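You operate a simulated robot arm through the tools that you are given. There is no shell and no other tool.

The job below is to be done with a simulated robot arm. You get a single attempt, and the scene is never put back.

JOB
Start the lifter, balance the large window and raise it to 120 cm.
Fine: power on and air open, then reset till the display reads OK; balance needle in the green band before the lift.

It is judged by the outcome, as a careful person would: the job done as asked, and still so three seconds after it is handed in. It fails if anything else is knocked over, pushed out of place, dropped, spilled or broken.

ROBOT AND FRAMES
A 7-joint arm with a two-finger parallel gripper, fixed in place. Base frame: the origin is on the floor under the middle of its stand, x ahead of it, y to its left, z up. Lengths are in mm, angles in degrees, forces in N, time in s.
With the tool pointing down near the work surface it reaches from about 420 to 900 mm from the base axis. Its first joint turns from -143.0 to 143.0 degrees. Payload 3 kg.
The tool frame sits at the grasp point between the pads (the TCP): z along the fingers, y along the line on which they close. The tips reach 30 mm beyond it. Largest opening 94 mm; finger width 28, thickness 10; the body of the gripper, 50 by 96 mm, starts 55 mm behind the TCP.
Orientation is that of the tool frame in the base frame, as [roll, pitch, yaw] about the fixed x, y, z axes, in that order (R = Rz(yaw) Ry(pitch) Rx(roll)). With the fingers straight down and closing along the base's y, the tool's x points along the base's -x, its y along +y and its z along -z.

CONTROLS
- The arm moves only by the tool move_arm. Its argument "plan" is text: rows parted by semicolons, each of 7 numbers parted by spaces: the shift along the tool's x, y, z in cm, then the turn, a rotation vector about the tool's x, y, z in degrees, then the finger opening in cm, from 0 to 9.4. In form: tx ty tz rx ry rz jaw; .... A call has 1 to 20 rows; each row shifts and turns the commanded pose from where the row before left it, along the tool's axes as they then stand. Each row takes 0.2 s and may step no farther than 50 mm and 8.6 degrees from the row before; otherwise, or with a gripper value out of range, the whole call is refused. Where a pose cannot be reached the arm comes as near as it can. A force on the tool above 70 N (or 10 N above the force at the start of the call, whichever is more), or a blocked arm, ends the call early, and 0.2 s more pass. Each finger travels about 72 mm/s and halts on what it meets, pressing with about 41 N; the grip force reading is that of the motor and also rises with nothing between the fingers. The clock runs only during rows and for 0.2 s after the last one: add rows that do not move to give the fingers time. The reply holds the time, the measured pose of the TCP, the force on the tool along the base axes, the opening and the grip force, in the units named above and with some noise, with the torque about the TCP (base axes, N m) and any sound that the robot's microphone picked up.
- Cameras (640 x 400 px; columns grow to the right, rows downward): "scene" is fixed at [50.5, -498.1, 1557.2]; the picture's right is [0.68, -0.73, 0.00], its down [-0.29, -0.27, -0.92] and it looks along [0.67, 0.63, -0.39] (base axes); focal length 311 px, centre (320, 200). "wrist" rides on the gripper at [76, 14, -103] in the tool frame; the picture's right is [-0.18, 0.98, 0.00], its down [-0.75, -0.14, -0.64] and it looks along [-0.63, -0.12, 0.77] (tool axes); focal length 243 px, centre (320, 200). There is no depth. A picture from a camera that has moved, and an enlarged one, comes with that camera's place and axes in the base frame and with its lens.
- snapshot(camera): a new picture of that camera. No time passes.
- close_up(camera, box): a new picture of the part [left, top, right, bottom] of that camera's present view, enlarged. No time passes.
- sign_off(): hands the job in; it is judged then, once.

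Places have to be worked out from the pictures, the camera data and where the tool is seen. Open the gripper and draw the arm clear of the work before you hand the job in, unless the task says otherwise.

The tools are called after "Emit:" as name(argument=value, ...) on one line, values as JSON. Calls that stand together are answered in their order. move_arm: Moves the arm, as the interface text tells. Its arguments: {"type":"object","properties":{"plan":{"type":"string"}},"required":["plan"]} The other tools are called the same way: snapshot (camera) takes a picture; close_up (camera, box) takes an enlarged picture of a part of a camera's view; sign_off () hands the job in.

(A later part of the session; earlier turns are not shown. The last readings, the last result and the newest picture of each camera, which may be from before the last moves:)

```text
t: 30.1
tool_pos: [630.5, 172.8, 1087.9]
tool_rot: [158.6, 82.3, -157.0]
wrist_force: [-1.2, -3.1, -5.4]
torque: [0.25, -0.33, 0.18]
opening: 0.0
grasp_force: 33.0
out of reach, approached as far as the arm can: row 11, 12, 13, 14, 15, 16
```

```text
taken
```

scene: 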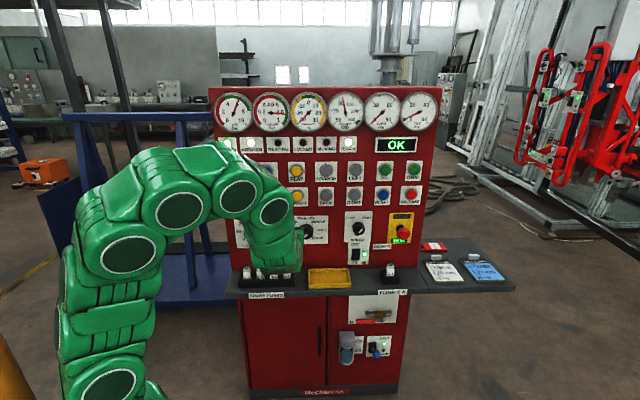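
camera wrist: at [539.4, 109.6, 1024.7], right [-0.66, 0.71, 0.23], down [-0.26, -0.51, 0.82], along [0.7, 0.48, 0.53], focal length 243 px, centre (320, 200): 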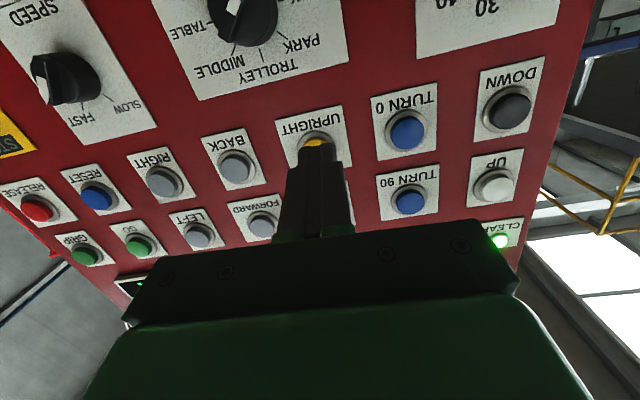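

Display still reads OK. The arm ran into its inner fold limit with the tool level this close to the base, so I'll pitch the tool down about 20° (which moves the wrist up and forward) and then slide left toward the LOAD knob.

Emit:
move_arm(plan="0 0 0 0 7 0 0; 0 0 0 0 7 0 0; 0 0 0 0 7 0 0; 0 0 0 0 0 0 0")

```text
t: 31.1
tool_pos: [625.4, 172.8, 1070.7]
tool_rot: [179.8, 58.6, -135.1]
wrist_force: [0.4, 1.3, 0.0]
torque: [0.01, -0.01, -0.03]
opening: 0.1
grasp_force: 33.5
```

The pose is clean again at pitch 58.6°. I'll slide left about 140 mm and slightly forward toward the knob.

Emit:
move_arm(plan="-0.256 3.5 0.898 0 0 0 0; -0.256 3.5 0.898 0 0 0 0; -0.256 3.5 0.898 0 0 0 0; -0.256 3.5 0.898 0 0 0 0; 0 0 0 0 0 0 0")

Emit:
snapshot(camera="wrist")

Emit:
close_up(camera="scene", box=[200, 80, 440, 230])

```text
t: 32.3
tool_pos: [549.3, 296.8, 1064.7]
tool_rot: [179.8, 58.8, -135.1]
wrist_force: [-0.3, 0.1, 0.8]
torque: [-0.01, -0.01, 0.02]
opening: 0.1
grasp_force: 33.0
```

```text
taken
camera wrist: at [449.4, 218.4, 1052.0], right [-0.63, 0.76, 0.16], down [-0.01, -0.21, 0.98], along [0.78, 0.61, 0.14], focal length 243 px, centre (320, 200)
```

wrist: 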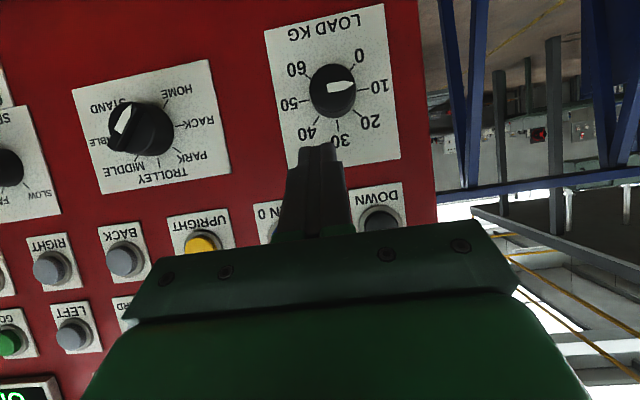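

```text
2.67 times, centred on (320, 155) of scene
camera zoom: at [50.5, -498.1, 1557.2], right [0.68, -0.73, 0.0], down [-0.29, -0.27, -0.92], along [0.67, 0.63, -0.39], focal length 830 px, centre (320, 320)
```

zoom: 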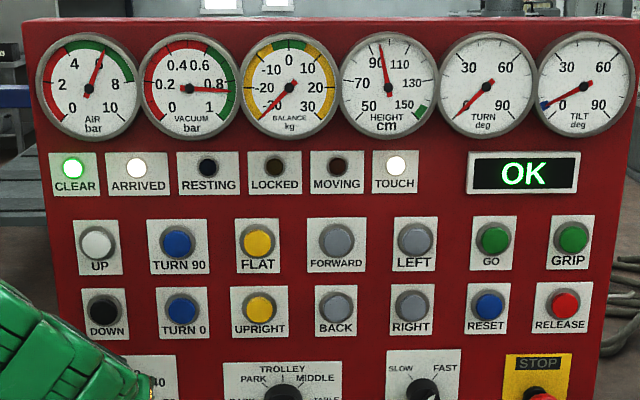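

I have the LOAD knob in view near lat ≈165. I'll zoom in to see its pointer and shape.

Emit:
close_up(camera="wrist", box=[260, 0, 410, 180])

Emit:
close_up(camera="wrist", box=[70, 60, 240, 200])

```text
2.22 times, centred on (335, 90) of wrist
camera zoom: at [449.4, 218.4, 1052.0], right [-0.63, 0.76, 0.16], down [-0.01, -0.21, 0.98], along [0.78, 0.61, 0.14], focal length 539 px, centre (287, 444)
```

zoom: 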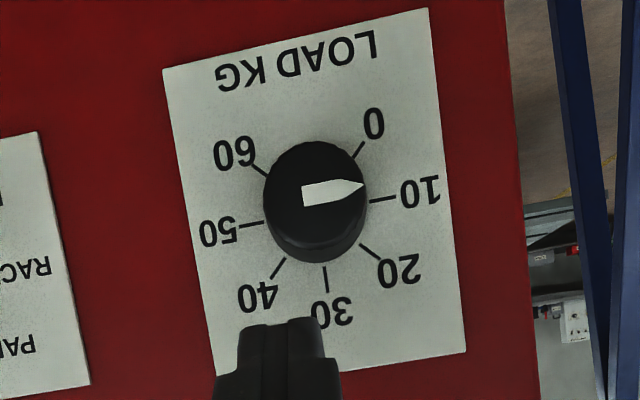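

```text
2.86 times, centred on (155, 130) of wrist
camera zoom: at [449.4, 218.4, 1052.0], right [-0.63, 0.76, 0.16], down [-0.01, -0.21, 0.98], along [0.78, 0.61, 0.14], focal length 693 px, centre (791, 400)
```

zoom: 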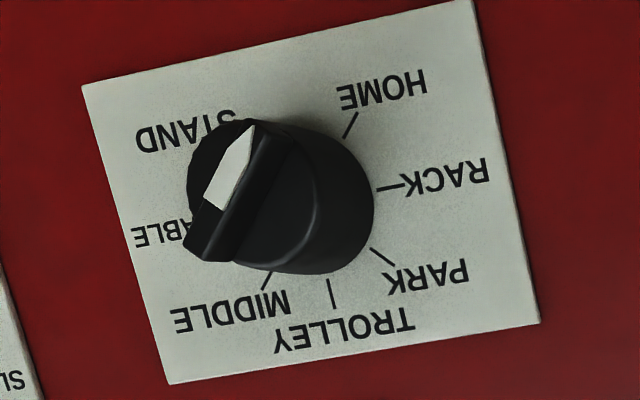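

LOAD is a round knob, now pointing at about 10 kg. Its scale runs about 4.5° per kg, so 48 kg needs roughly +171° clockwise. The axis is near lat 165, z≈982, with its face around n≈720. I'll move in front of it, open the fingers and level the tool.

Emit:
move_arm(plan="1.297 0.45 3.206 0 0 0 2; 1.297 0.45 3.206 0 0 0 4; 1.297 0.45 3.206 0 0 0 6.5; 0 0 0 0 -7.8 0 6.5; 0 0 0 0 -7.8 0 6.5; 0 0 0 0 -7.8 0 6.5; 0 0 0 0 -7.8 0 6.5; 0 0 0 0 0 0 6.5")

Emit:
snapshot(camera="wrist")

Emit:
snapshot(camera="scene")

```text
t: 34.1
tool_pos: [619.3, 369.4, 980.3]
tool_rot: [169.8, 87.2, -144.3]
wrist_force: [-4.5, 2.3, -2.1]
torque: [-0.05, -0.05, 0.14]
opening: 67.8
grasp_force: 2.4
out of reach, approached as far as the arm can: row 5, 6, 7
```

```text
taken
camera wrist: at [534.5, 305.2, 908.3], right [-0.7, 0.69, 0.19], down [-0.31, -0.54, 0.78], along [0.64, 0.49, 0.59], focal length 243 px, centre (320, 200)
```

wrist: 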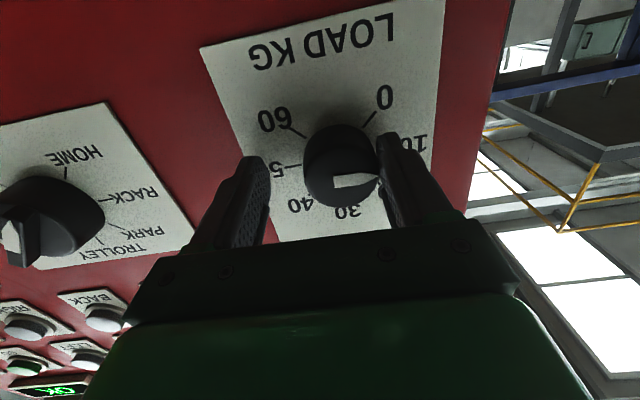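

```text
taken
```

scene: 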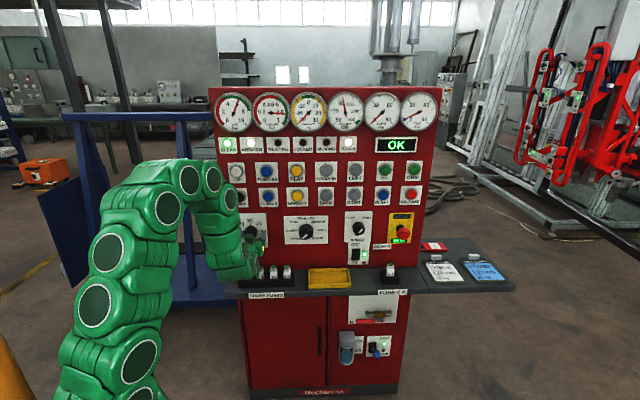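

The tool levelled, but the arm slid forward to n≈699 to stay in reach. The fingers now straddle the knob, off-centre by about 10 mm, and the pointer still looks to be at 10. I'll centre on the knob without moving in further.

Emit:
move_arm(plan="0 0.5 0 0 0 0 6.5; 0 0.5 0 0 0 0 6.5; 0 0 0 0 0 0 6.5")

Emit:
close_up(camera="wrist", box=[180, 0, 480, 240])

Emit:
close_up(camera="scene", box=[190, 180, 330, 300])

```text
t: 34.9
tool_pos: [615.8, 377.9, 980.2]
tool_rot: [169.9, 87.2, -144.0]
wrist_force: [0.0, 0.4, 0.8]
torque: [0.01, 0.02, 0.03]
opening: 65.1
grasp_force: 0.1
out of reach, approached as far as the arm can: row 2
```

```text
1.67 times, centred on (330, 120) of wrist
camera zoom: at [530.9, 312.9, 908.1], right [-0.7, 0.69, 0.19], down [-0.31, -0.54, 0.78], along [0.64, 0.49, 0.59], focal length 404 px, centre (303, 333)
```

zoom: 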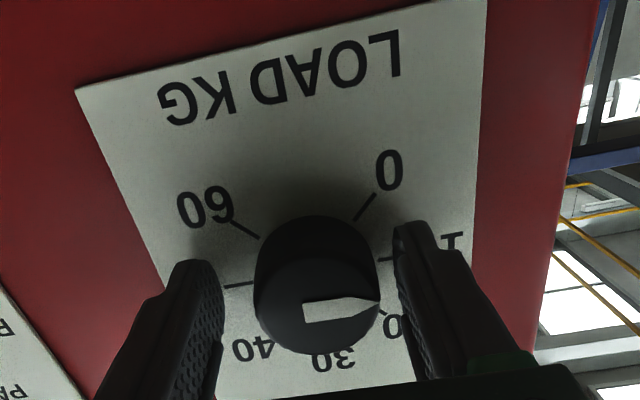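

```text
3.33 times, centred on (260, 240) of scene
camera zoom: at [50.5, -498.1, 1557.2], right [0.68, -0.73, 0.0], down [-0.29, -0.27, -0.92], along [0.67, 0.63, -0.39], focal length 1037 px, centre (520, 67)
```

zoom: 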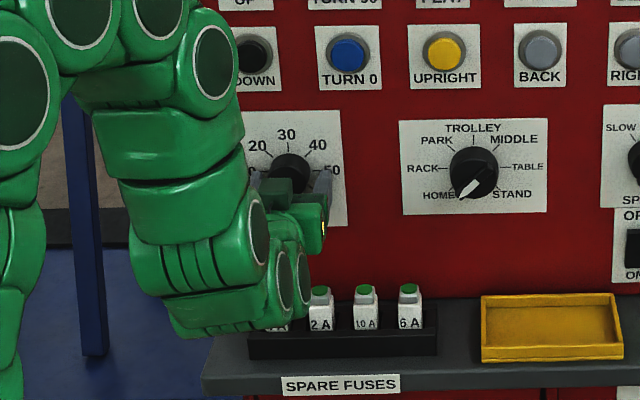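

The fingers straddle the knob, about 4 mm off-centre, with no contact. I'll centre it and, with the jaws still open, pre-rotate the tool counter-clockwise by about 80° so one grip can give a long clockwise turn.

Emit:
move_arm(plan="0 0.4 0 0 0 0 6.5; 0 0 0 0 0 -8 6.5; 0 0 0 0 0 -8 6.5; 0 0 0 0 0 -8 6.5; 0 0 0 0 0 -8 6.5; 0 0 0 0 0 -8 6.5; 0 0 0 0 0 -8 6.5; 0 0 0 0 0 -8 6.5; 0 0 0 0 0 -8 6.5; 0 0 0 0 0 -8 6.5; 0 0 0 0 0 -8 6.5; 0 0 0 0 0 0 6.5")

Emit:
snapshot(camera="wrist")

Emit:
close_up(camera="scene", box=[190, 80, 430, 300])

```text
t: 35.7
tool_pos: [618.9, 356.5, 1001.1]
tool_rot: [-109.7, 78.1, -60.0]
wrist_force: [-21.5, 32.5, -13.6]
torque: [-0.12, 0.5, 0.39]
opening: 86.8
grasp_force: 19.7
out of reach, approached as far as the arm can: row 2, 3
stopped in row 3: the force on the tool passed its limit at 114 N (the readings are from after the stop); the commanded pose is now the measured one
```

```text
taken
camera wrist: at [550.1, 276.4, 929.5], right [-0.76, 0.65, -0.01], down [-0.39, -0.44, 0.81], along [0.52, 0.62, 0.59], focal length 243 px, centre (320, 200)
```

wrist: 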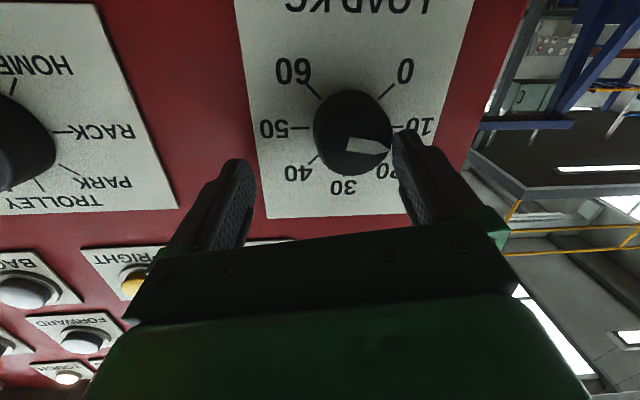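

```text
1.82 times, centred on (310, 190) of scene
camera zoom: at [50.5, -498.1, 1557.2], right [0.68, -0.73, 0.0], down [-0.29, -0.27, -0.92], along [0.67, 0.63, -0.39], focal length 566 px, centre (338, 218)
```

zoom: 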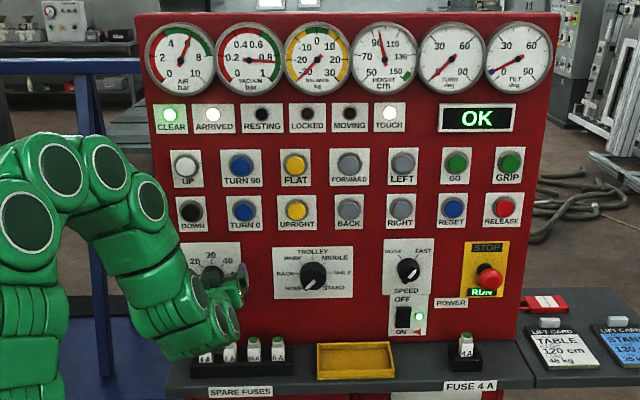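

The pre-rotation hit the arm's fold limit and one finger nudged the knob side-on; the pointer looks only slightly past 10 and nothing else moved. I'll open the jaws fully to relieve the contact, pitch the tool down (which frees the arm), and back out.

Emit:
move_arm(plan="0 0 0 0 0 0 9.4; 0 0 0 0 0 0 9.4; 0 0 0 0 5 0 9.4; 0 0 0 0 5 0 9.4; 0 0 -1 0 5 0 9.4; 0 0 -2 0 5 0 9.4; 0 0 -2 0 0 0 9.4; 0 0 0 0 0 0 9.4")

Emit:
snapshot(camera="wrist")

```text
t: 37.5
tool_pos: [588.6, 319.1, 1019.0]
tool_rot: [-154.0, 63.7, -106.8]
wrist_force: [-0.2, -0.2, 0.0]
torque: [0.02, 0.03, -0.03]
opening: 93.9
grasp_force: 0.0
```

```text
taken
camera wrist: at [501.6, 231.8, 987.8], right [-0.71, 0.7, -0.03], down [-0.22, -0.18, 0.96], along [0.67, 0.69, 0.28], focal length 243 px, centre (320, 200)
```

wrist: 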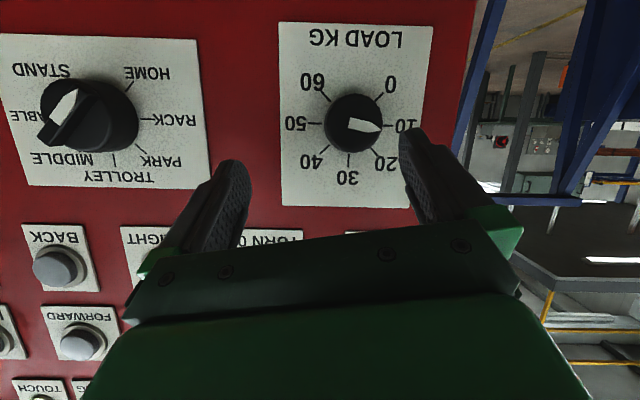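

Clear of the knob, which now points to about 12 kg. With the tool tilted down about 23° the arm has room, so I'll grip the knob with that tilt and turn about the knob's own axis. First I'll level the jaws (roll +12°) and centre in front of it.

Emit:
move_arm(plan="0 0 0 0 0 6.1 9.4; 0 0 0 0 0 6.1 9.4; 0.53 1.38 2.3 0 0 0 8; 0.53 1.38 2.3 0 0 0 7; 0 0 0 0 0 0 7")

Emit:
close_up(camera="wrist", box=[180, 0, 480, 240])

```text
t: 38.7
tool_pos: [596.8, 366.2, 989.5]
tool_rot: [-180.0, 66.5, -135.4]
wrist_force: [-0.4, -0.3, -0.1]
torque: [0.01, -0.01, 0.01]
opening: 70.0
grasp_force: 0.0
```

```text
1.67 times, centred on (330, 120) of wrist
camera zoom: at [498.1, 290.8, 959.3], right [-0.64, 0.75, 0.17], down [-0.11, -0.3, 0.95], along [0.76, 0.59, 0.28], focal length 404 px, centre (303, 333)
```

zoom: 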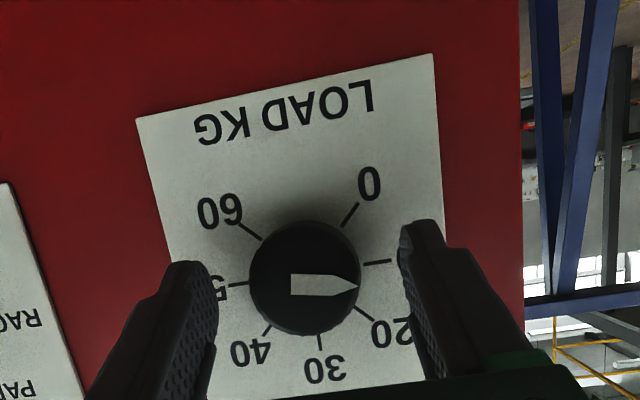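

Well centred at lat 163. I'll advance 24 mm so the tips overlap the knob's side, then close on it.

Emit:
move_arm(plan="-0.478 0 1.1 0 0 0 7; -0.478 0 1.1 0 0 0 7; 0 0 0 0 0 0 5; 0 0 0 0 0 0 3.5; 0 0 0 0 0 0 3.5; 0 0 0 0 0 0 3.5")

Emit:
close_up(camera="wrist", box=[180, 0, 480, 240])

```text
t: 39.5
tool_pos: [611.8, 384.0, 991.3]
tool_rot: [-179.5, 66.5, -134.6]
wrist_force: [-39.3, -20.9, 14.0]
torque: [0.3, -0.34, 0.8]
opening: 63.8
grasp_force: 12.4
stopped in row 3: the force on the tool passed its limit at 72 N (the readings are from after the stop); the commanded pose is now the measured one
```

```text
1.67 times, centred on (330, 120) of wrist
camera zoom: at [513.1, 308.4, 960.6], right [-0.64, 0.75, 0.17], down [-0.11, -0.3, 0.95], along [0.76, 0.59, 0.27], focal length 404 px, centre (303, 333)
```

zoom: 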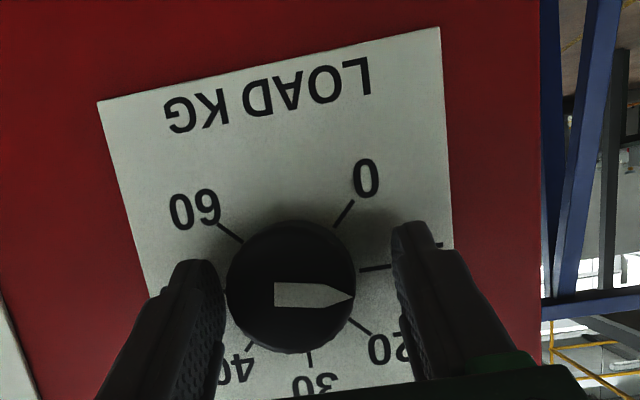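

The tips touched the panel plate (it is at about n≈737), so I'll back off 5 mm, shift 3 mm to centre on the knob and close.

Emit:
move_arm(plan="0.2 0 -0.46 0 0 0 6.6; 0 -0.3 0 0 0 0 6.6; 0 0 0 0 0 0 5.2; 0 0 0 0 0 0 4.6; 0 0 0 0 0 0 4; 0 0 0 0 0 0 3.5; 0 0 0 0 0 0 3.5")

Emit:
close_up(camera="wrist", box=[180, 0, 480, 240])

```text
t: 41.0
tool_pos: [610.9, 378.6, 989.7]
tool_rot: [-179.7, 66.5, -134.9]
wrist_force: [11.8, -4.1, 0.8]
torque: [0.02, -0.07, -0.33]
opening: 44.7
grasp_force: 45.0
```

```text
1.67 times, centred on (330, 120) of wrist
camera zoom: at [512.8, 302.7, 959.8], right [-0.64, 0.75, 0.17], down [-0.11, -0.3, 0.95], along [0.76, 0.59, 0.27], focal length 404 px, centre (303, 333)
```

zoom: 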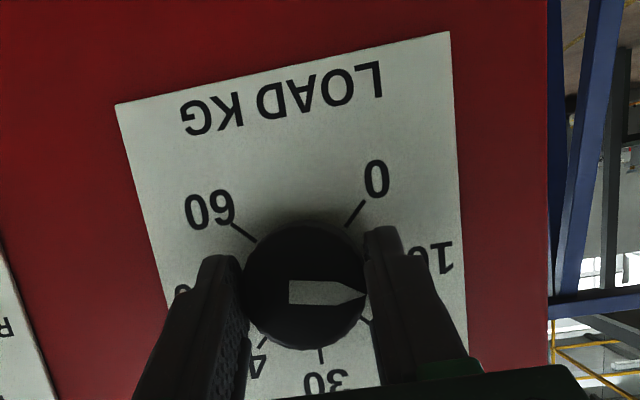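

The knob is gripped at 44.7 mm. I'll turn it clockwise about its own axis by 30° and check the pointer, the force and the balance gauge.

Emit:
move_arm(plan="0 -0.105 0 -2.99 0 6.88 3.5; 0 -0.105 0 -2.99 0 6.88 3.5; 0 -0.105 0 -2.99 0 6.88 3.5; 0 -0.105 0 -2.99 0 6.88 3.5")

Emit:
close_up(camera="wrist", box=[180, 0, 480, 240])

Emit:
close_up(camera="scene", box=[200, 80, 440, 230])

```text
t: 42.0
tool_pos: [613.1, 375.1, 990.0]
tool_rot: [124.4, 52.7, 175.9]
wrist_force: [2.1, 9.4, 7.3]
torque: [0.56, -0.5, 0.22]
opening: 45.0
grasp_force: 45.5
```

```text
1.67 times, centred on (330, 120) of wrist
camera zoom: at [506.0, 309.5, 970.0], right [-0.49, 0.59, 0.64], down [0.22, -0.63, 0.75], along [0.84, 0.51, 0.18], focal length 404 px, centre (303, 333)
```

zoom: 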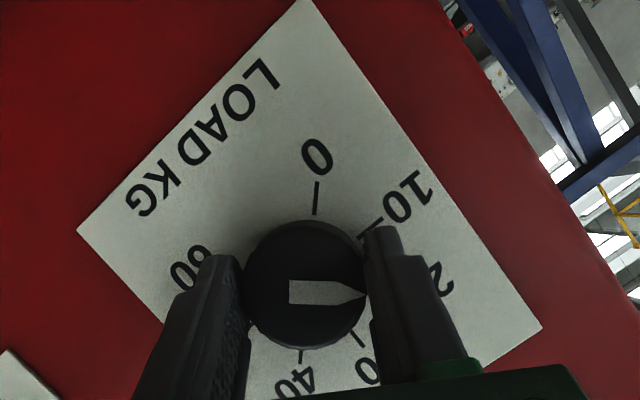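

```text
2.67 times, centred on (320, 155) of scene
camera zoom: at [50.5, -498.1, 1557.2], right [0.68, -0.73, 0.0], down [-0.29, -0.27, -0.92], along [0.67, 0.63, -0.39], focal length 830 px, centre (320, 320)
```

zoom: 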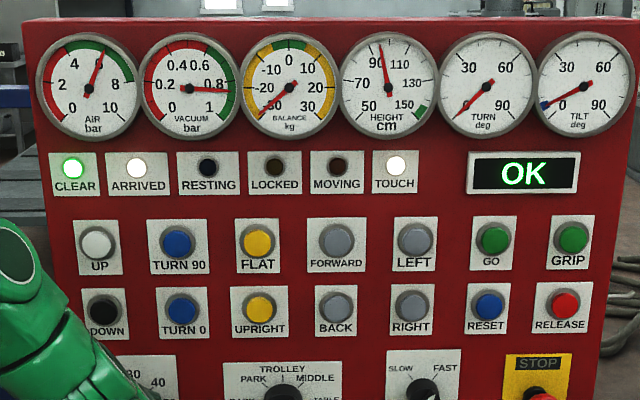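

The knob turns with the gripper, forces are small and the scale is now near 18. I'll continue clockwise.

Emit:
move_arm(plan="0 -0.105 0 -2.99 0 6.88 3.5; 0 -0.105 0 -2.99 0 6.88 3.5; 0 -0.105 0 -2.99 0 6.88 3.5; 0 -0.105 0 -2.99 0 6.88 3.5")

Emit:
move_arm(plan="0 -0.105 0 -2.99 0 6.88 3.5; 0 -0.105 0 -2.99 0 6.88 3.5; 0 -0.105 0 -2.99 0 6.88 3.5; 0 -0.105 0 -2.99 0 6.88 3.5")

Emit:
close_up(camera="wrist", box=[180, 0, 480, 240])

Emit:
close_up(camera="scene", box=[190, 80, 430, 300])

```text
t: 43.0
tool_pos: [615.3, 373.7, 989.0]
tool_rot: [102.6, 27.3, 161.4]
wrist_force: [-13.7, 16.4, 36.1]
torque: [1.19, -0.78, 0.38]
opening: 43.9
grasp_force: 44.9
```

```text
t: 44.0
tool_pos: [617.4, 372.4, 984.4]
tool_rot: [89.6, 0.1, 158.3]
wrist_force: [1.7, 14.1, 69.8]
torque: [1.61, -0.85, -0.32]
opening: 43.9
grasp_force: 45.4
```

```text
1.67 times, centred on (330, 120) of wrist
camera zoom: at [508.2, 307.0, 997.2], right [0.17, -0.07, 0.98], down [0.46, -0.87, -0.14], along [0.87, 0.48, -0.11], focal length 404 px, centre (303, 333)
```

zoom: 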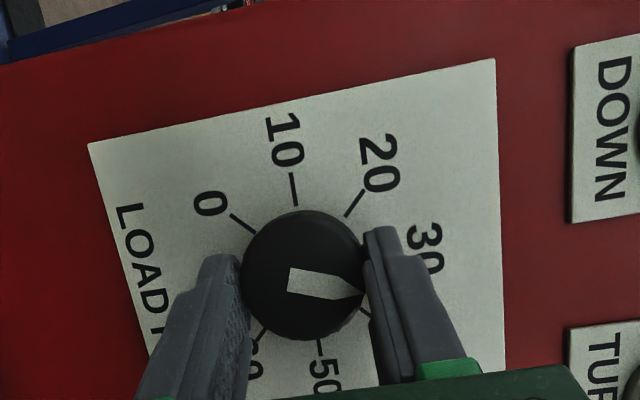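

```text
1.82 times, centred on (310, 190) of scene
camera zoom: at [50.5, -498.1, 1557.2], right [0.68, -0.73, 0.0], down [-0.29, -0.27, -0.92], along [0.67, 0.63, -0.39], focal length 566 px, centre (338, 218)
```

zoom: 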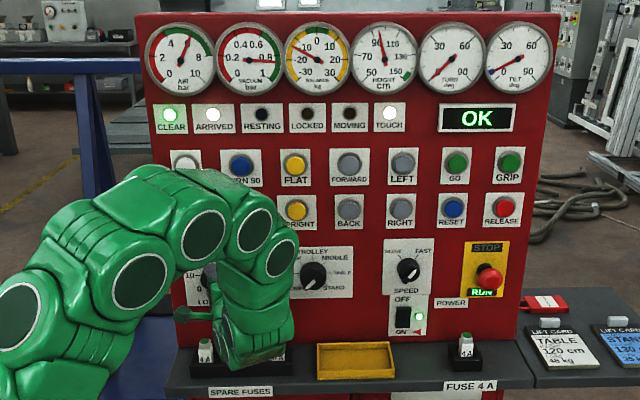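

The grip is holding at roughly 32 kg, but the knob pushes up on the tool with about 70 N, so its axis is a little higher than I assumed. I'll raise the tool 2 mm to relieve that and read the balance needle.

Emit:
move_arm(plan="0 0.1 0 0 0 0 3.5; 0 0.1 0 0 0 0 3.5")

Emit:
close_up(camera="scene", box=[280, 85, 370, 135])

```text
t: 44.6
tool_pos: [617.1, 371.1, 983.9]
tool_rot: [90.0, 0.1, 158.3]
wrist_force: [18.1, 23.1, 60.6]
torque: [1.27, -0.54, 0.11]
opening: 44.0
grasp_force: 44.9
```

```text
7.11 times, centred on (325, 110) of scene
camera zoom: at [50.5, -498.1, 1557.2], right [0.68, -0.73, 0.0], down [-0.29, -0.27, -0.92], along [0.67, 0.63, -0.39], focal length 2212 px, centre (284, 840)
```

zoom: 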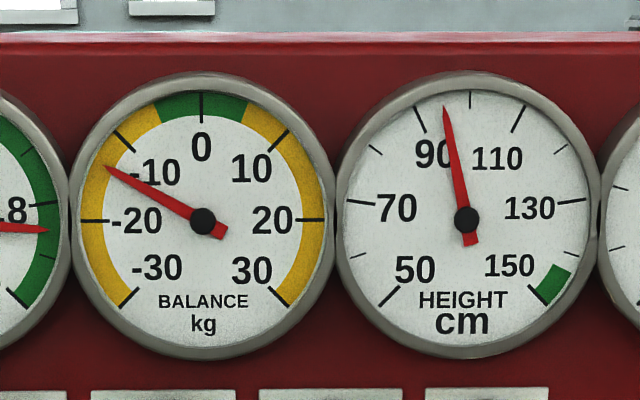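

The needle reads about -13.6 kg, so about 61° more clockwise is needed (4.5° per kg). The force isn't relieved as I expected, so I'll inspect the area for unwanted contact before releasing and regripping.

Emit:
close_up(camera="scene", box=[220, 170, 340, 310])

Emit:
snapshot(camera="wrist")

```text
2.86 times, centred on (280, 240) of scene
camera zoom: at [50.5, -498.1, 1557.2], right [0.68, -0.73, 0.0], down [-0.29, -0.27, -0.92], along [0.67, 0.63, -0.39], focal length 889 px, centre (434, 86)
```

zoom: 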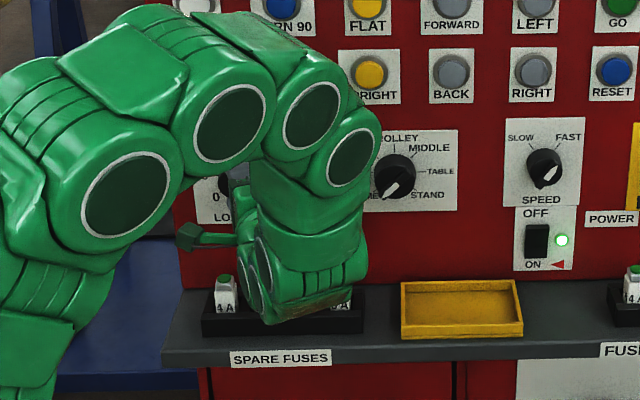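

```text
taken
camera wrist: at [508.2, 306.8, 997.9], right [0.17, -0.07, 0.98], down [0.46, -0.88, -0.14], along [0.87, 0.48, -0.12], focal length 243 px, centre (320, 200)
```

wrist: 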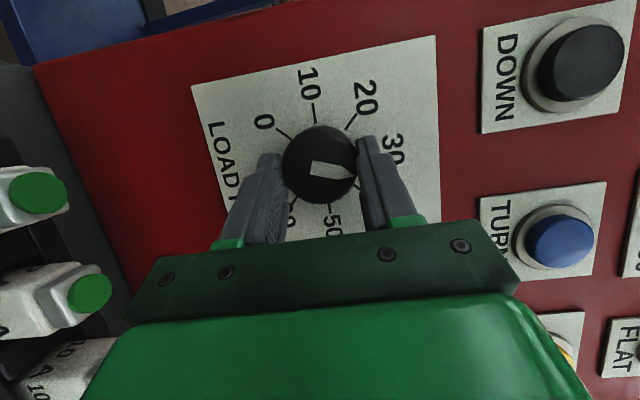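

No unwanted contact is visible; the gripper clears the spare fuses. I'll ease the tool up another 3 mm to unload the knob before releasing.

Emit:
move_arm(plan="0 0.15 0 0 0 0 3.5; 0 0.15 0 0 0 0 3.5; 0 0 0 0 0 0 3.5")

```text
t: 45.5
tool_pos: [615.8, 372.2, 985.3]
tool_rot: [90.3, 0.0, 158.2]
wrist_force: [8.8, -12.0, 3.8]
torque: [0.09, -0.03, -1.46]
opening: 44.1
grasp_force: 45.2
```

The load on the knob is now only a few newtons, and its axis is near z≈985. I'll try continuing clockwise from here in small increments.

Emit:
move_arm(plan="0 -0.09 0 -2.99 0 6.88 3.5; 0 -0.09 0 -2.99 0 6.88 3.5")

Emit:
close_up(camera="scene", box=[280, 85, 370, 135])

```text
t: 46.0
tool_pos: [616.9, 372.1, 982.2]
tool_rot: [84.2, -13.8, 159.2]
wrist_force: [-2.4, -33.0, -26.8]
torque: [-0.85, 0.56, -0.56]
opening: 44.1
grasp_force: 45.3
```

```text
7.11 times, centred on (325, 110) of scene
camera zoom: at [50.5, -498.1, 1557.2], right [0.68, -0.73, 0.0], down [-0.29, -0.27, -0.92], along [0.67, 0.63, -0.39], focal length 2212 px, centre (284, 840)
```

zoom: 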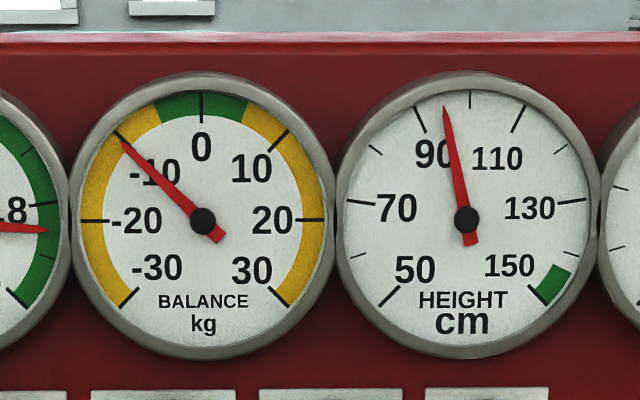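

The needle moved to -10, and the arm can still reach. I'll continue 22.5° with a slight unload and re-read.

Emit:
move_arm(plan="0 -0.17 -0.03 -2.99 0 6.88 3.5; 0 -0.11 -0.03 -2.99 0 6.88 3.5; 0 -0.1 0 -2.99 0 6.88 3.5")

Emit:
close_up(camera="scene", box=[280, 85, 370, 135])

```text
t: 46.9
tool_pos: [614.8, 374.1, 979.8]
tool_rot: [73.3, -34.0, 163.5]
wrist_force: [3.1, 0.6, -38.6]
torque: [-0.98, 0.64, -0.4]
opening: 43.7
grasp_force: 44.6
```

```text
7.11 times, centred on (325, 110) of scene
camera zoom: at [50.5, -498.1, 1557.2], right [0.68, -0.73, 0.0], down [-0.29, -0.27, -0.92], along [0.67, 0.63, -0.39], focal length 2212 px, centre (284, 840)
```

zoom: 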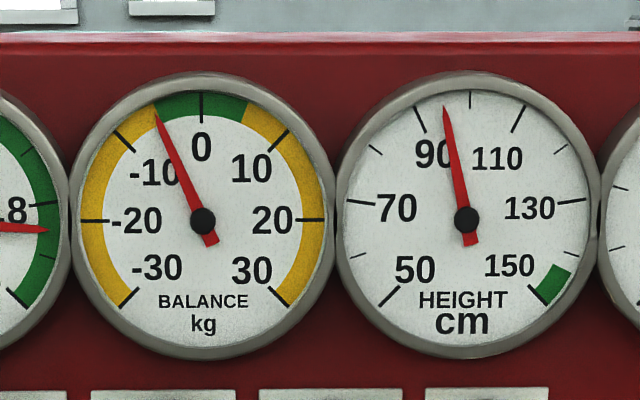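

The needle is at about -5, the edge of the green band. About 23° more brings it to zero.

Emit:
move_arm(plan="0 -0.17 0 -2.99 0 6.88 3.5; 0 -0.11 0 -2.99 0 6.88 3.5; 0 -0.1 0 -2.99 0 6.88 3.5")

Emit:
close_up(camera="scene", box=[280, 85, 370, 135])

Emit:
snapshot(camera="wrist")

Emit:
snapshot(camera="scene")

```text
t: 47.6
tool_pos: [613.6, 375.6, 979.3]
tool_rot: [55.4, -52.6, 176.0]
wrist_force: [-8.3, -6.2, -37.7]
torque: [-0.66, 0.47, 0.17]
opening: 44.1
grasp_force: 44.6
```

```text
7.11 times, centred on (325, 110) of scene
camera zoom: at [50.5, -498.1, 1557.2], right [0.68, -0.73, 0.0], down [-0.29, -0.27, -0.92], along [0.67, 0.63, -0.39], focal length 2212 px, centre (284, 840)
```

zoom: 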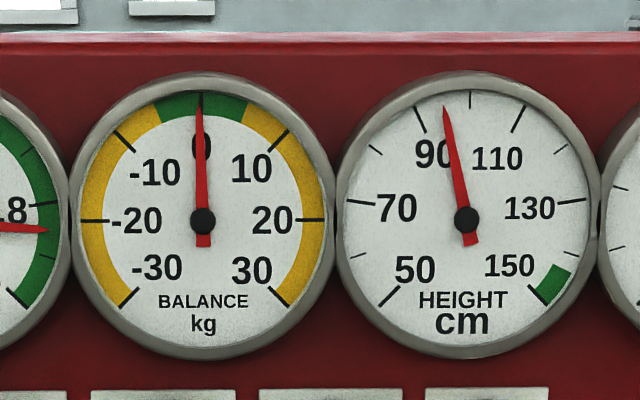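

```text
taken
camera wrist: at [524.3, 291.6, 1010.2], right [0.71, -0.61, 0.35], down [0.04, -0.45, -0.89], along [0.7, 0.65, -0.3], focal length 243 px, centre (320, 200)
```

wrist: 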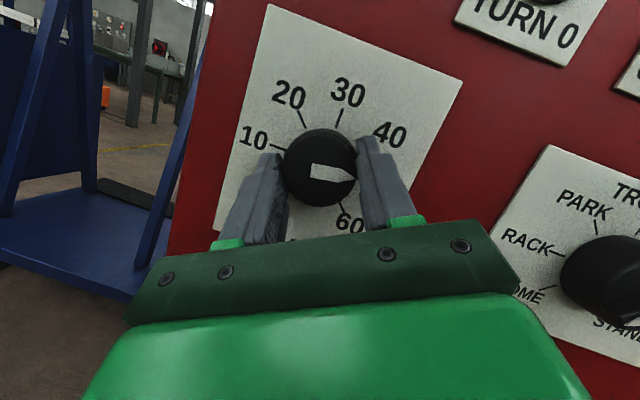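

```text
taken
```

scene: 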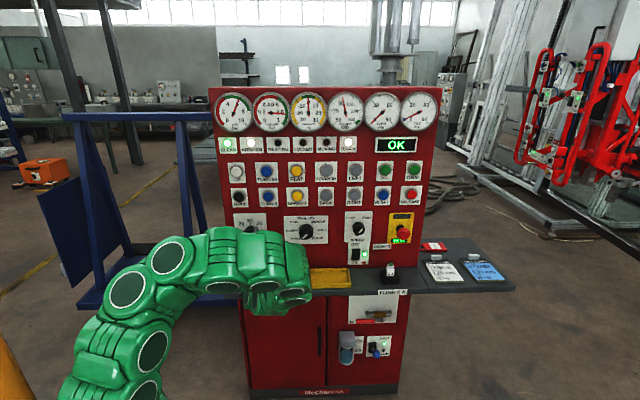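

The balance needle is at 0, the middle of the green band, and the display still reads OK. I'll unload slightly, open the fingers, and unwind the wrist back around the knob without touching it.

Emit:
move_arm(plan="0 -0.08 0 0 0 0 4.6; 0 0 0 0 0 0 6; 0 0 0 0 0 0 8; 0 0 0 0 0 0 9; 0 0 0 0 0 0 9")

Emit:
close_up(camera="scene", box=[280, 85, 370, 135])

Emit:
snapshot(camera="wrist")

```text
t: 48.9
tool_pos: [613.4, 376.2, 979.2]
tool_rot: [55.4, -52.4, 175.8]
wrist_force: [0.8, -0.1, 0.1]
torque: [0.0, 0.03, -0.04]
opening: 90.2
grasp_force: 0.0
```

```text
7.11 times, centred on (325, 110) of scene
camera zoom: at [50.5, -498.1, 1557.2], right [0.68, -0.73, 0.0], down [-0.29, -0.27, -0.92], along [0.67, 0.63, -0.39], focal length 2212 px, centre (284, 840)
```

zoom: 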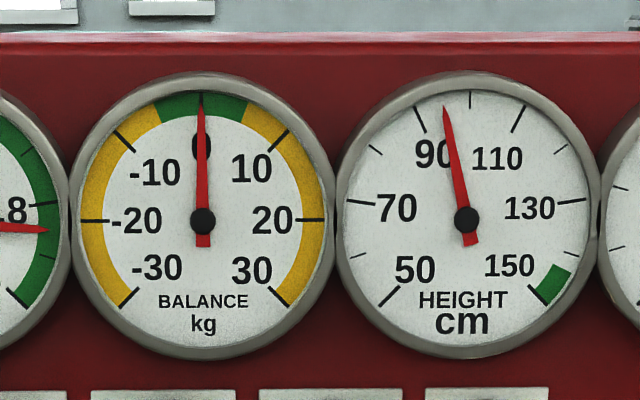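

```text
taken
camera wrist: at [523.8, 291.4, 1010.3], right [0.71, -0.61, 0.35], down [0.04, -0.45, -0.89], along [0.7, 0.65, -0.29], focal length 243 px, centre (320, 200)
```

wrist: 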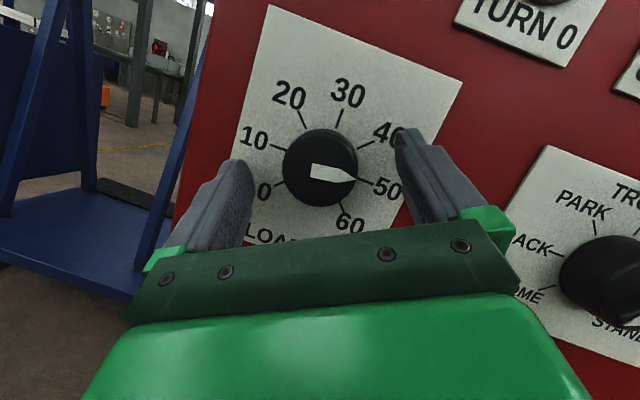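

The knob stayed put at about 48 kg with the needle at 0. I'll unwind by 60° with the fingers wide open, then step back from the panel.

Emit:
move_arm(plan="0 0.1 0 2.99 0 -6.88 9; 0 0.1 0 2.99 0 -6.88 9; 0 0.1 0 2.99 0 -6.88 9; 0 0.1 0 2.99 0 -6.88 9; 0 0.1 0 2.99 0 -6.88 9; 0 0.1 0 2.99 0 -6.88 9; 0 0.1 0 2.99 0 -6.88 9; 0 0.1 0 2.99 0 -6.88 9; 0.8 0 -1.83 0 0 0 9; 0.8 0 -1.83 0 0 0 9; 0 0 0 0 0 0 9")

Emit:
snapshot(camera="wrist")

Emit:
close_up(camera="scene", box=[190, 80, 430, 300])

```text
t: 51.2
tool_pos: [587.3, 343.6, 985.5]
tool_rot: [90.1, 0.0, 158.5]
wrist_force: [0.5, -0.6, 0.4]
torque: [-0.02, -0.03, 0.0]
opening: 90.0
grasp_force: 0.0
```

```text
taken
camera wrist: at [478.6, 278.1, 999.1], right [0.17, -0.07, 0.98], down [0.46, -0.87, -0.14], along [0.87, 0.48, -0.12], focal length 243 px, centre (320, 200)
```

wrist: 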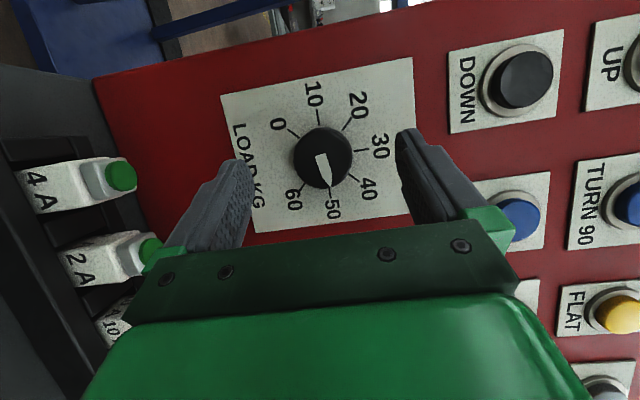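

```text
1.82 times, centred on (310, 190) of scene
camera zoom: at [50.5, -498.1, 1557.2], right [0.68, -0.73, 0.0], down [-0.29, -0.27, -0.92], along [0.67, 0.63, -0.39], focal length 566 px, centre (338, 218)
```

zoom: 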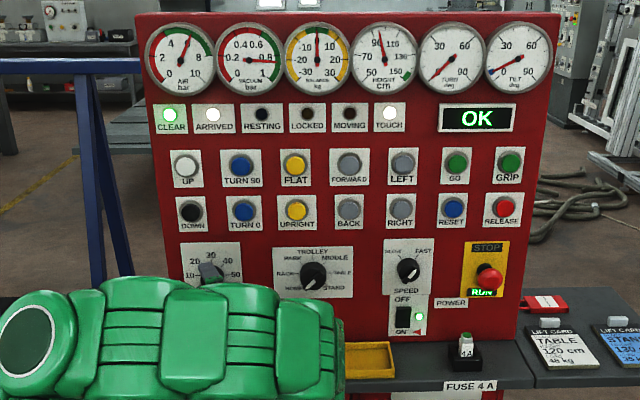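

The tool is back from the panel and clear. I'll finish unwinding to the normal orientation and close the fingers ready to press UP, which I place near lat 132, z≈1222.

Emit:
move_arm(plan="0 0 0 2.99 0 -6.88 8; 0 0 0 2.99 0 -6.88 6; 0 0 0 2.99 0 -6.88 4; 0 0 0 2.99 0 -6.88 2; 0 0 0 2.99 0 -6.88 0; 0 0 0 2.99 0 -6.88 0; 0 0 0 2.99 0 -6.88 0; 0 0 0 2.99 0 -6.88 0; 0 0 0 2.99 0 -6.88 0; 0 0 0 2.99 0 -6.88 0; 0 0 0 2.99 0 -6.88 0; 0 0 0 2.99 0 -6.88 0; 0 0 0 0 0 0 0")

```text
t: 54.0
tool_pos: [587.6, 343.8, 984.5]
tool_rot: [-179.6, 66.6, -134.7]
wrist_force: [-0.1, 0.4, 0.0]
torque: [0.02, -0.02, 0.03]
opening: 0.0
grasp_force: 32.9
```

The orientation is restored. I'll rise about 238 mm in front of the panel to the UP button.

Emit:
move_arm(plan="-3.635 0.65 -1.572 0 0 0 0; -3.635 0.65 -1.572 0 0 0 0; -3.635 0.65 -1.572 0 0 0 0; -3.635 0.65 -1.572 0 0 0 0; -3.635 0.65 -1.572 0 0 0 0; -3.635 0.65 -1.572 0 0 0 0; 0 0 0 0 0 0 0")

Emit:
snapshot(camera="wrist")

Emit:
snapshot(camera="scene")

```text
t: 55.9
tool_pos: [578.9, 370.3, 1166.7]
tool_rot: [173.9, 61.8, -141.7]
wrist_force: [-1.1, -0.8, 0.1]
torque: [0.01, 0.02, -0.02]
opening: 0.0
grasp_force: 33.4
stopped in row 7: the arm was blocked; the commanded pose is now the measured one
```

```text
taken
camera wrist: at [477.9, 295.4, 1146.1], right [-0.61, 0.76, 0.21], down [-0.02, -0.28, 0.96], along [0.79, 0.58, 0.19], focal length 243 px, centre (320, 200)
```

wrist: 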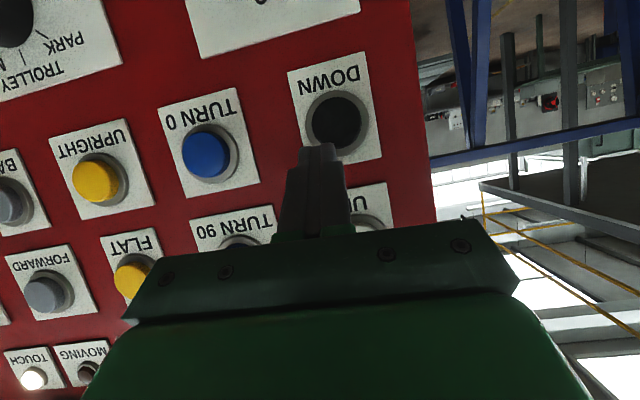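

```text
taken
```

scene: 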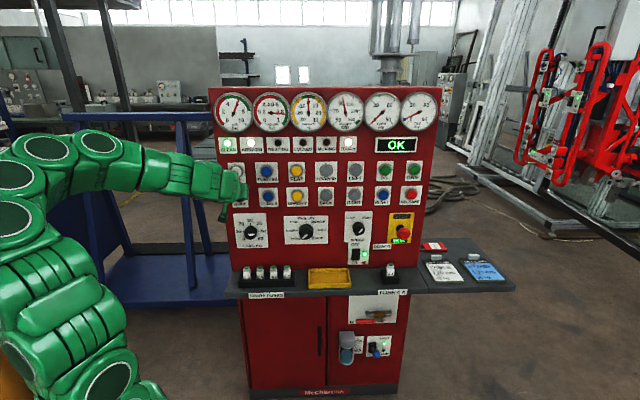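

The arm reports being blocked at z≈1167, short of the target, with no force on the tool. I'll look for what is blocking it.

Emit:
close_up(camera="scene", box=[0, 80, 260, 240])

Emit:
close_up(camera="scene", box=[0, 200, 260, 400])

```text
2.46 times, centred on (130, 160) of scene
camera zoom: at [50.5, -498.1, 1557.2], right [0.68, -0.73, 0.0], down [-0.29, -0.27, -0.92], along [0.67, 0.63, -0.39], focal length 766 px, centre (788, 298)
```

zoom: 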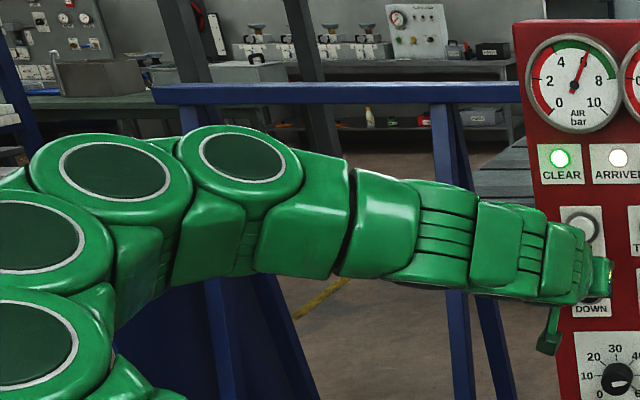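

```text
2.00 times, centred on (130, 300) of scene
camera zoom: at [50.5, -498.1, 1557.2], right [0.68, -0.73, 0.0], down [-0.29, -0.27, -0.92], along [0.67, 0.63, -0.39], focal length 622 px, centre (700, 0)
```

zoom: 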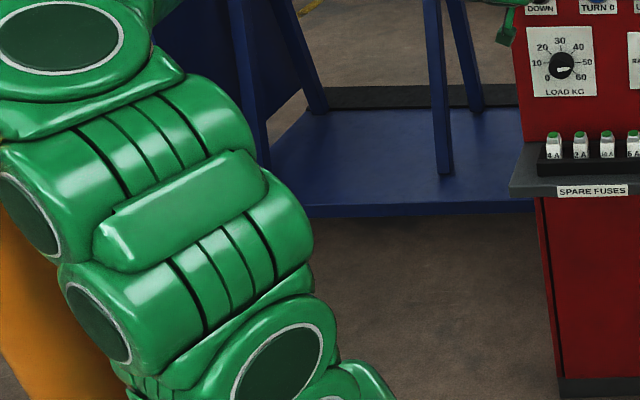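

Nothing external is in the way. The elbow has ended up low and folded to the left after the knob turn, which limits height here. I'll move back and to the right to open the arm, then look at its posture.

Emit:
move_arm(plan="0.54 -3.03 -1.33 0 0 0 0; 0.54 -3.03 -1.33 0 0 0 0; 0.54 -3.03 -1.33 0 0 0 0; 0.54 -3.03 -1.33 0 0 0 0; 0 0 0 0 0 0 0")

Emit:
snapshot(camera="scene")

```text
t: 57.0
tool_pos: [622.5, 244.5, 1169.2]
tool_rot: [174.9, 62.1, -140.7]
wrist_force: [0.4, -0.4, -1.3]
torque: [0.01, 0.01, 0.0]
opening: 0.0
grasp_force: 33.1
```

```text
taken
```

scene: 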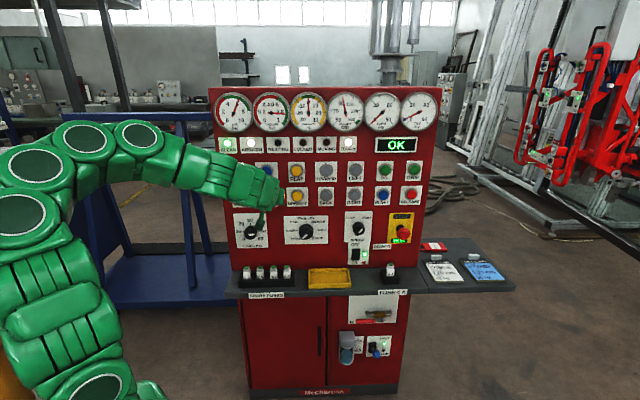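

That moved freely. I'll pitch the tool down about 20° and climb, to get the arm back to an elbow-up posture above UP height.

Emit:
move_arm(plan="0 0 0 0 7 0 0; 0 0 0 0 7 0 0; 0 0 0 0 7 0 0; -1.97 0 -2.26 0 0 0 0; -1.97 0 -2.26 0 0 0 0; -1.97 0 -2.26 0 0 0 0; -1.97 0 -2.26 0 0 0 0; 0 0 0 0 0 0 0")

Emit:
snapshot(camera="scene")

Emit:
snapshot(camera="wrist")

```text
t: 58.9
tool_pos: [624.4, 239.4, 1289.5]
tool_rot: [176.7, 41.1, -138.2]
wrist_force: [0.1, 0.3, 0.1]
torque: [0.01, -0.04, 0.02]
opening: 0.1
grasp_force: 33.2
```

```text
taken
```

scene: 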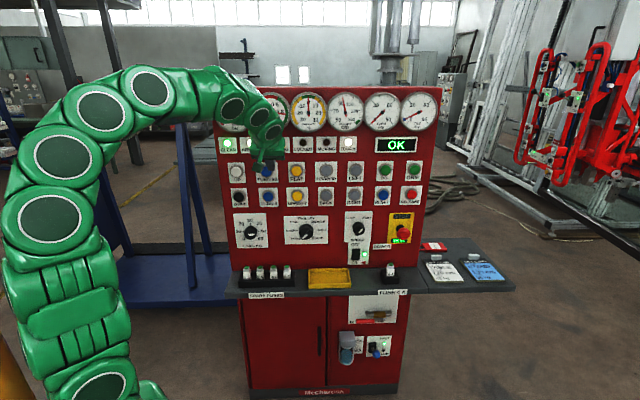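

```text
taken
camera wrist: at [525.3, 164.7, 1315.2], right [-0.58, 0.8, 0.16], down [0.23, -0.03, 0.97], along [0.78, 0.6, -0.17], focal length 243 px, centre (320, 200)
```

wrist: 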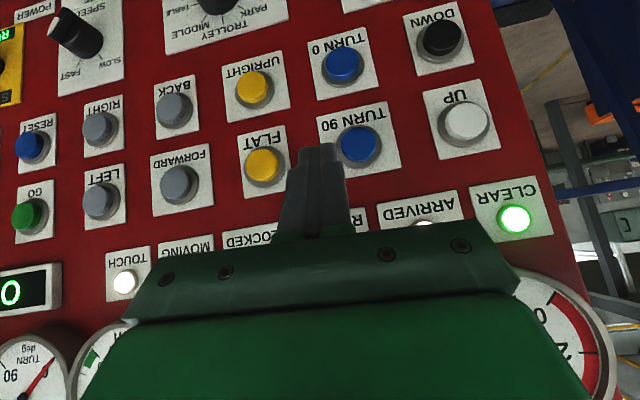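

The arm is elbow-up again with a clear view; UP is at about lat 132, z≈1223. I'll pitch to about 55° and slide left to a point in front of UP.

Emit:
move_arm(plan="0 0 0 0 -7 0 0; 0 0 0 0 -7 0 0; 0.674 3.5 1.67 0 0 0 0; 0.674 3.5 1.67 0 0 0 0; 0.674 3.5 1.67 0 0 0 0; 0.674 3.5 1.67 0 0 0 0; 0 0 0 0 0 0 0")

Emit:
snapshot(camera="wrist")

Emit:
snapshot(camera="scene")

```text
t: 60.5
tool_pos: [557.3, 369.7, 1234.3]
tool_rot: [175.7, 55.1, -139.6]
wrist_force: [0.0, 0.5, 0.3]
torque: [0.04, 0.0, 0.0]
opening: 0.2
grasp_force: 33.0
```

```text
taken
camera wrist: at [454.1, 293.0, 1230.1], right [-0.6, 0.78, 0.19], down [0.06, -0.2, 0.98], along [0.8, 0.6, 0.07], focal length 243 px, centre (320, 200)
```

wrist: 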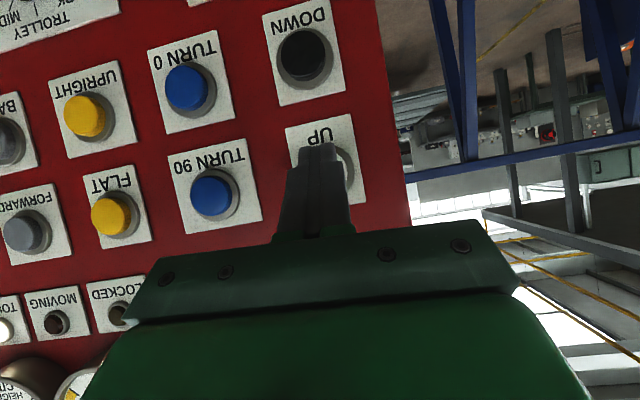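

```text
taken
```

scene: 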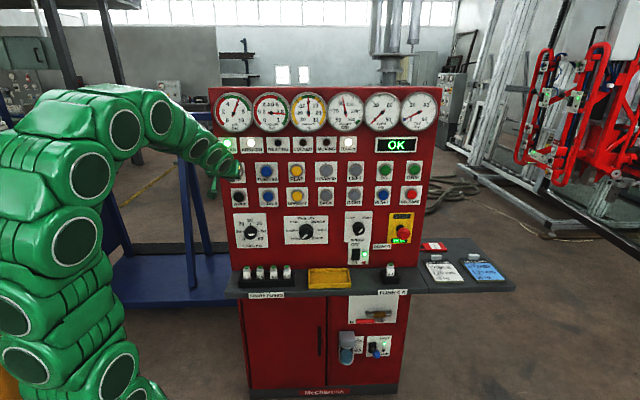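

UP sits directly ahead at lat ≈130, z≈1222. I'll close to just short of contact.

Emit:
move_arm(plan="-0.335 0.09 0.864 0 0 0 0; -0.335 0.09 0.864 0 0 0 0; -0.335 0.09 0.864 0 0 0 0")

Emit:
close_up(camera="wrist", box=[220, 60, 420, 240])

Emit:
close_up(camera="scene", box=[200, 80, 440, 230])

```text
t: 61.2
tool_pos: [570.8, 389.9, 1230.2]
tool_rot: [175.7, 55.1, -139.5]
wrist_force: [0.4, -0.2, -0.2]
torque: [-0.01, -0.08, 0.02]
opening: 0.0
grasp_force: 32.6
```

```text
2.22 times, centred on (320, 150) of wrist
camera zoom: at [469.5, 313.8, 1224.9], right [-0.6, 0.78, 0.19], down [0.06, -0.2, 0.98], along [0.8, 0.6, 0.08], focal length 539 px, centre (320, 311)
```

zoom: 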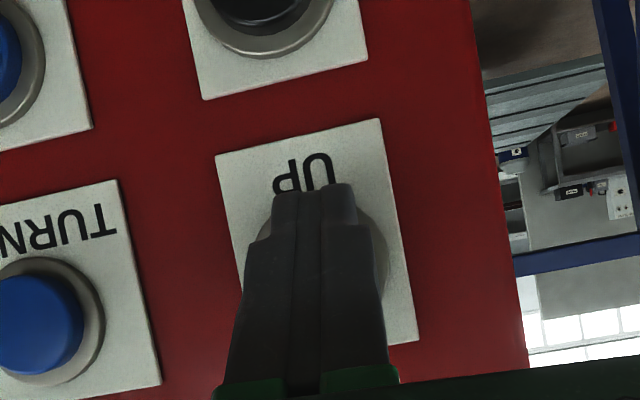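

```text
2.67 times, centred on (320, 155) of scene
camera zoom: at [50.5, -498.1, 1557.2], right [0.68, -0.73, 0.0], down [-0.29, -0.27, -0.92], along [0.67, 0.63, -0.39], focal length 830 px, centre (320, 320)
```

zoom: 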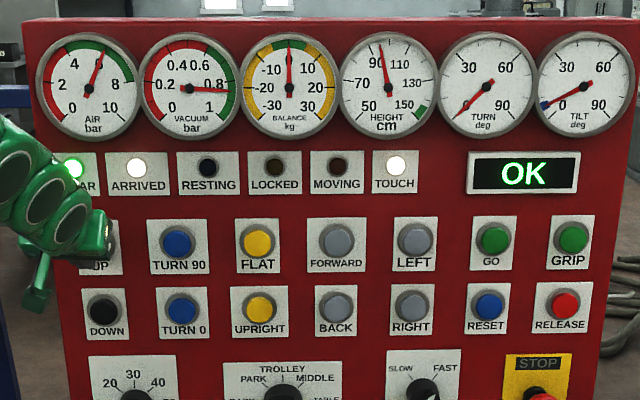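

The finger is lined up over UP. I'll creep in by 9 mm in 3 mm steps.

Emit:
move_arm(plan="-0.172 -0.1 0.246 0 0 0 0; -0.172 -0.1 0.246 0 0 0 0; -0.172 0 0.246 0 0 0 0")

Emit:
close_up(camera="scene", box=[280, 85, 420, 175])

```text
t: 62.0
tool_pos: [580.7, 393.9, 1228.1]
tool_rot: [175.8, 55.1, -139.5]
wrist_force: [-0.1, 0.2, -1.0]
torque: [0.03, 0.0, -0.01]
opening: 0.1
grasp_force: 33.0
```

```text
4.44 times, centred on (350, 130) of scene
camera zoom: at [50.5, -498.1, 1557.2], right [0.68, -0.73, 0.0], down [-0.29, -0.27, -0.92], along [0.67, 0.63, -0.39], focal length 1383 px, centre (187, 511)
```

zoom: 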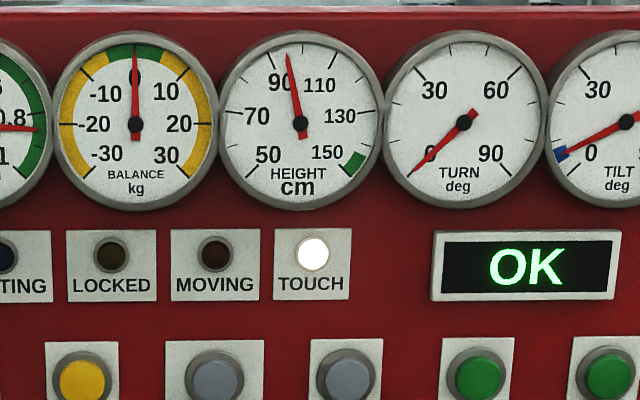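

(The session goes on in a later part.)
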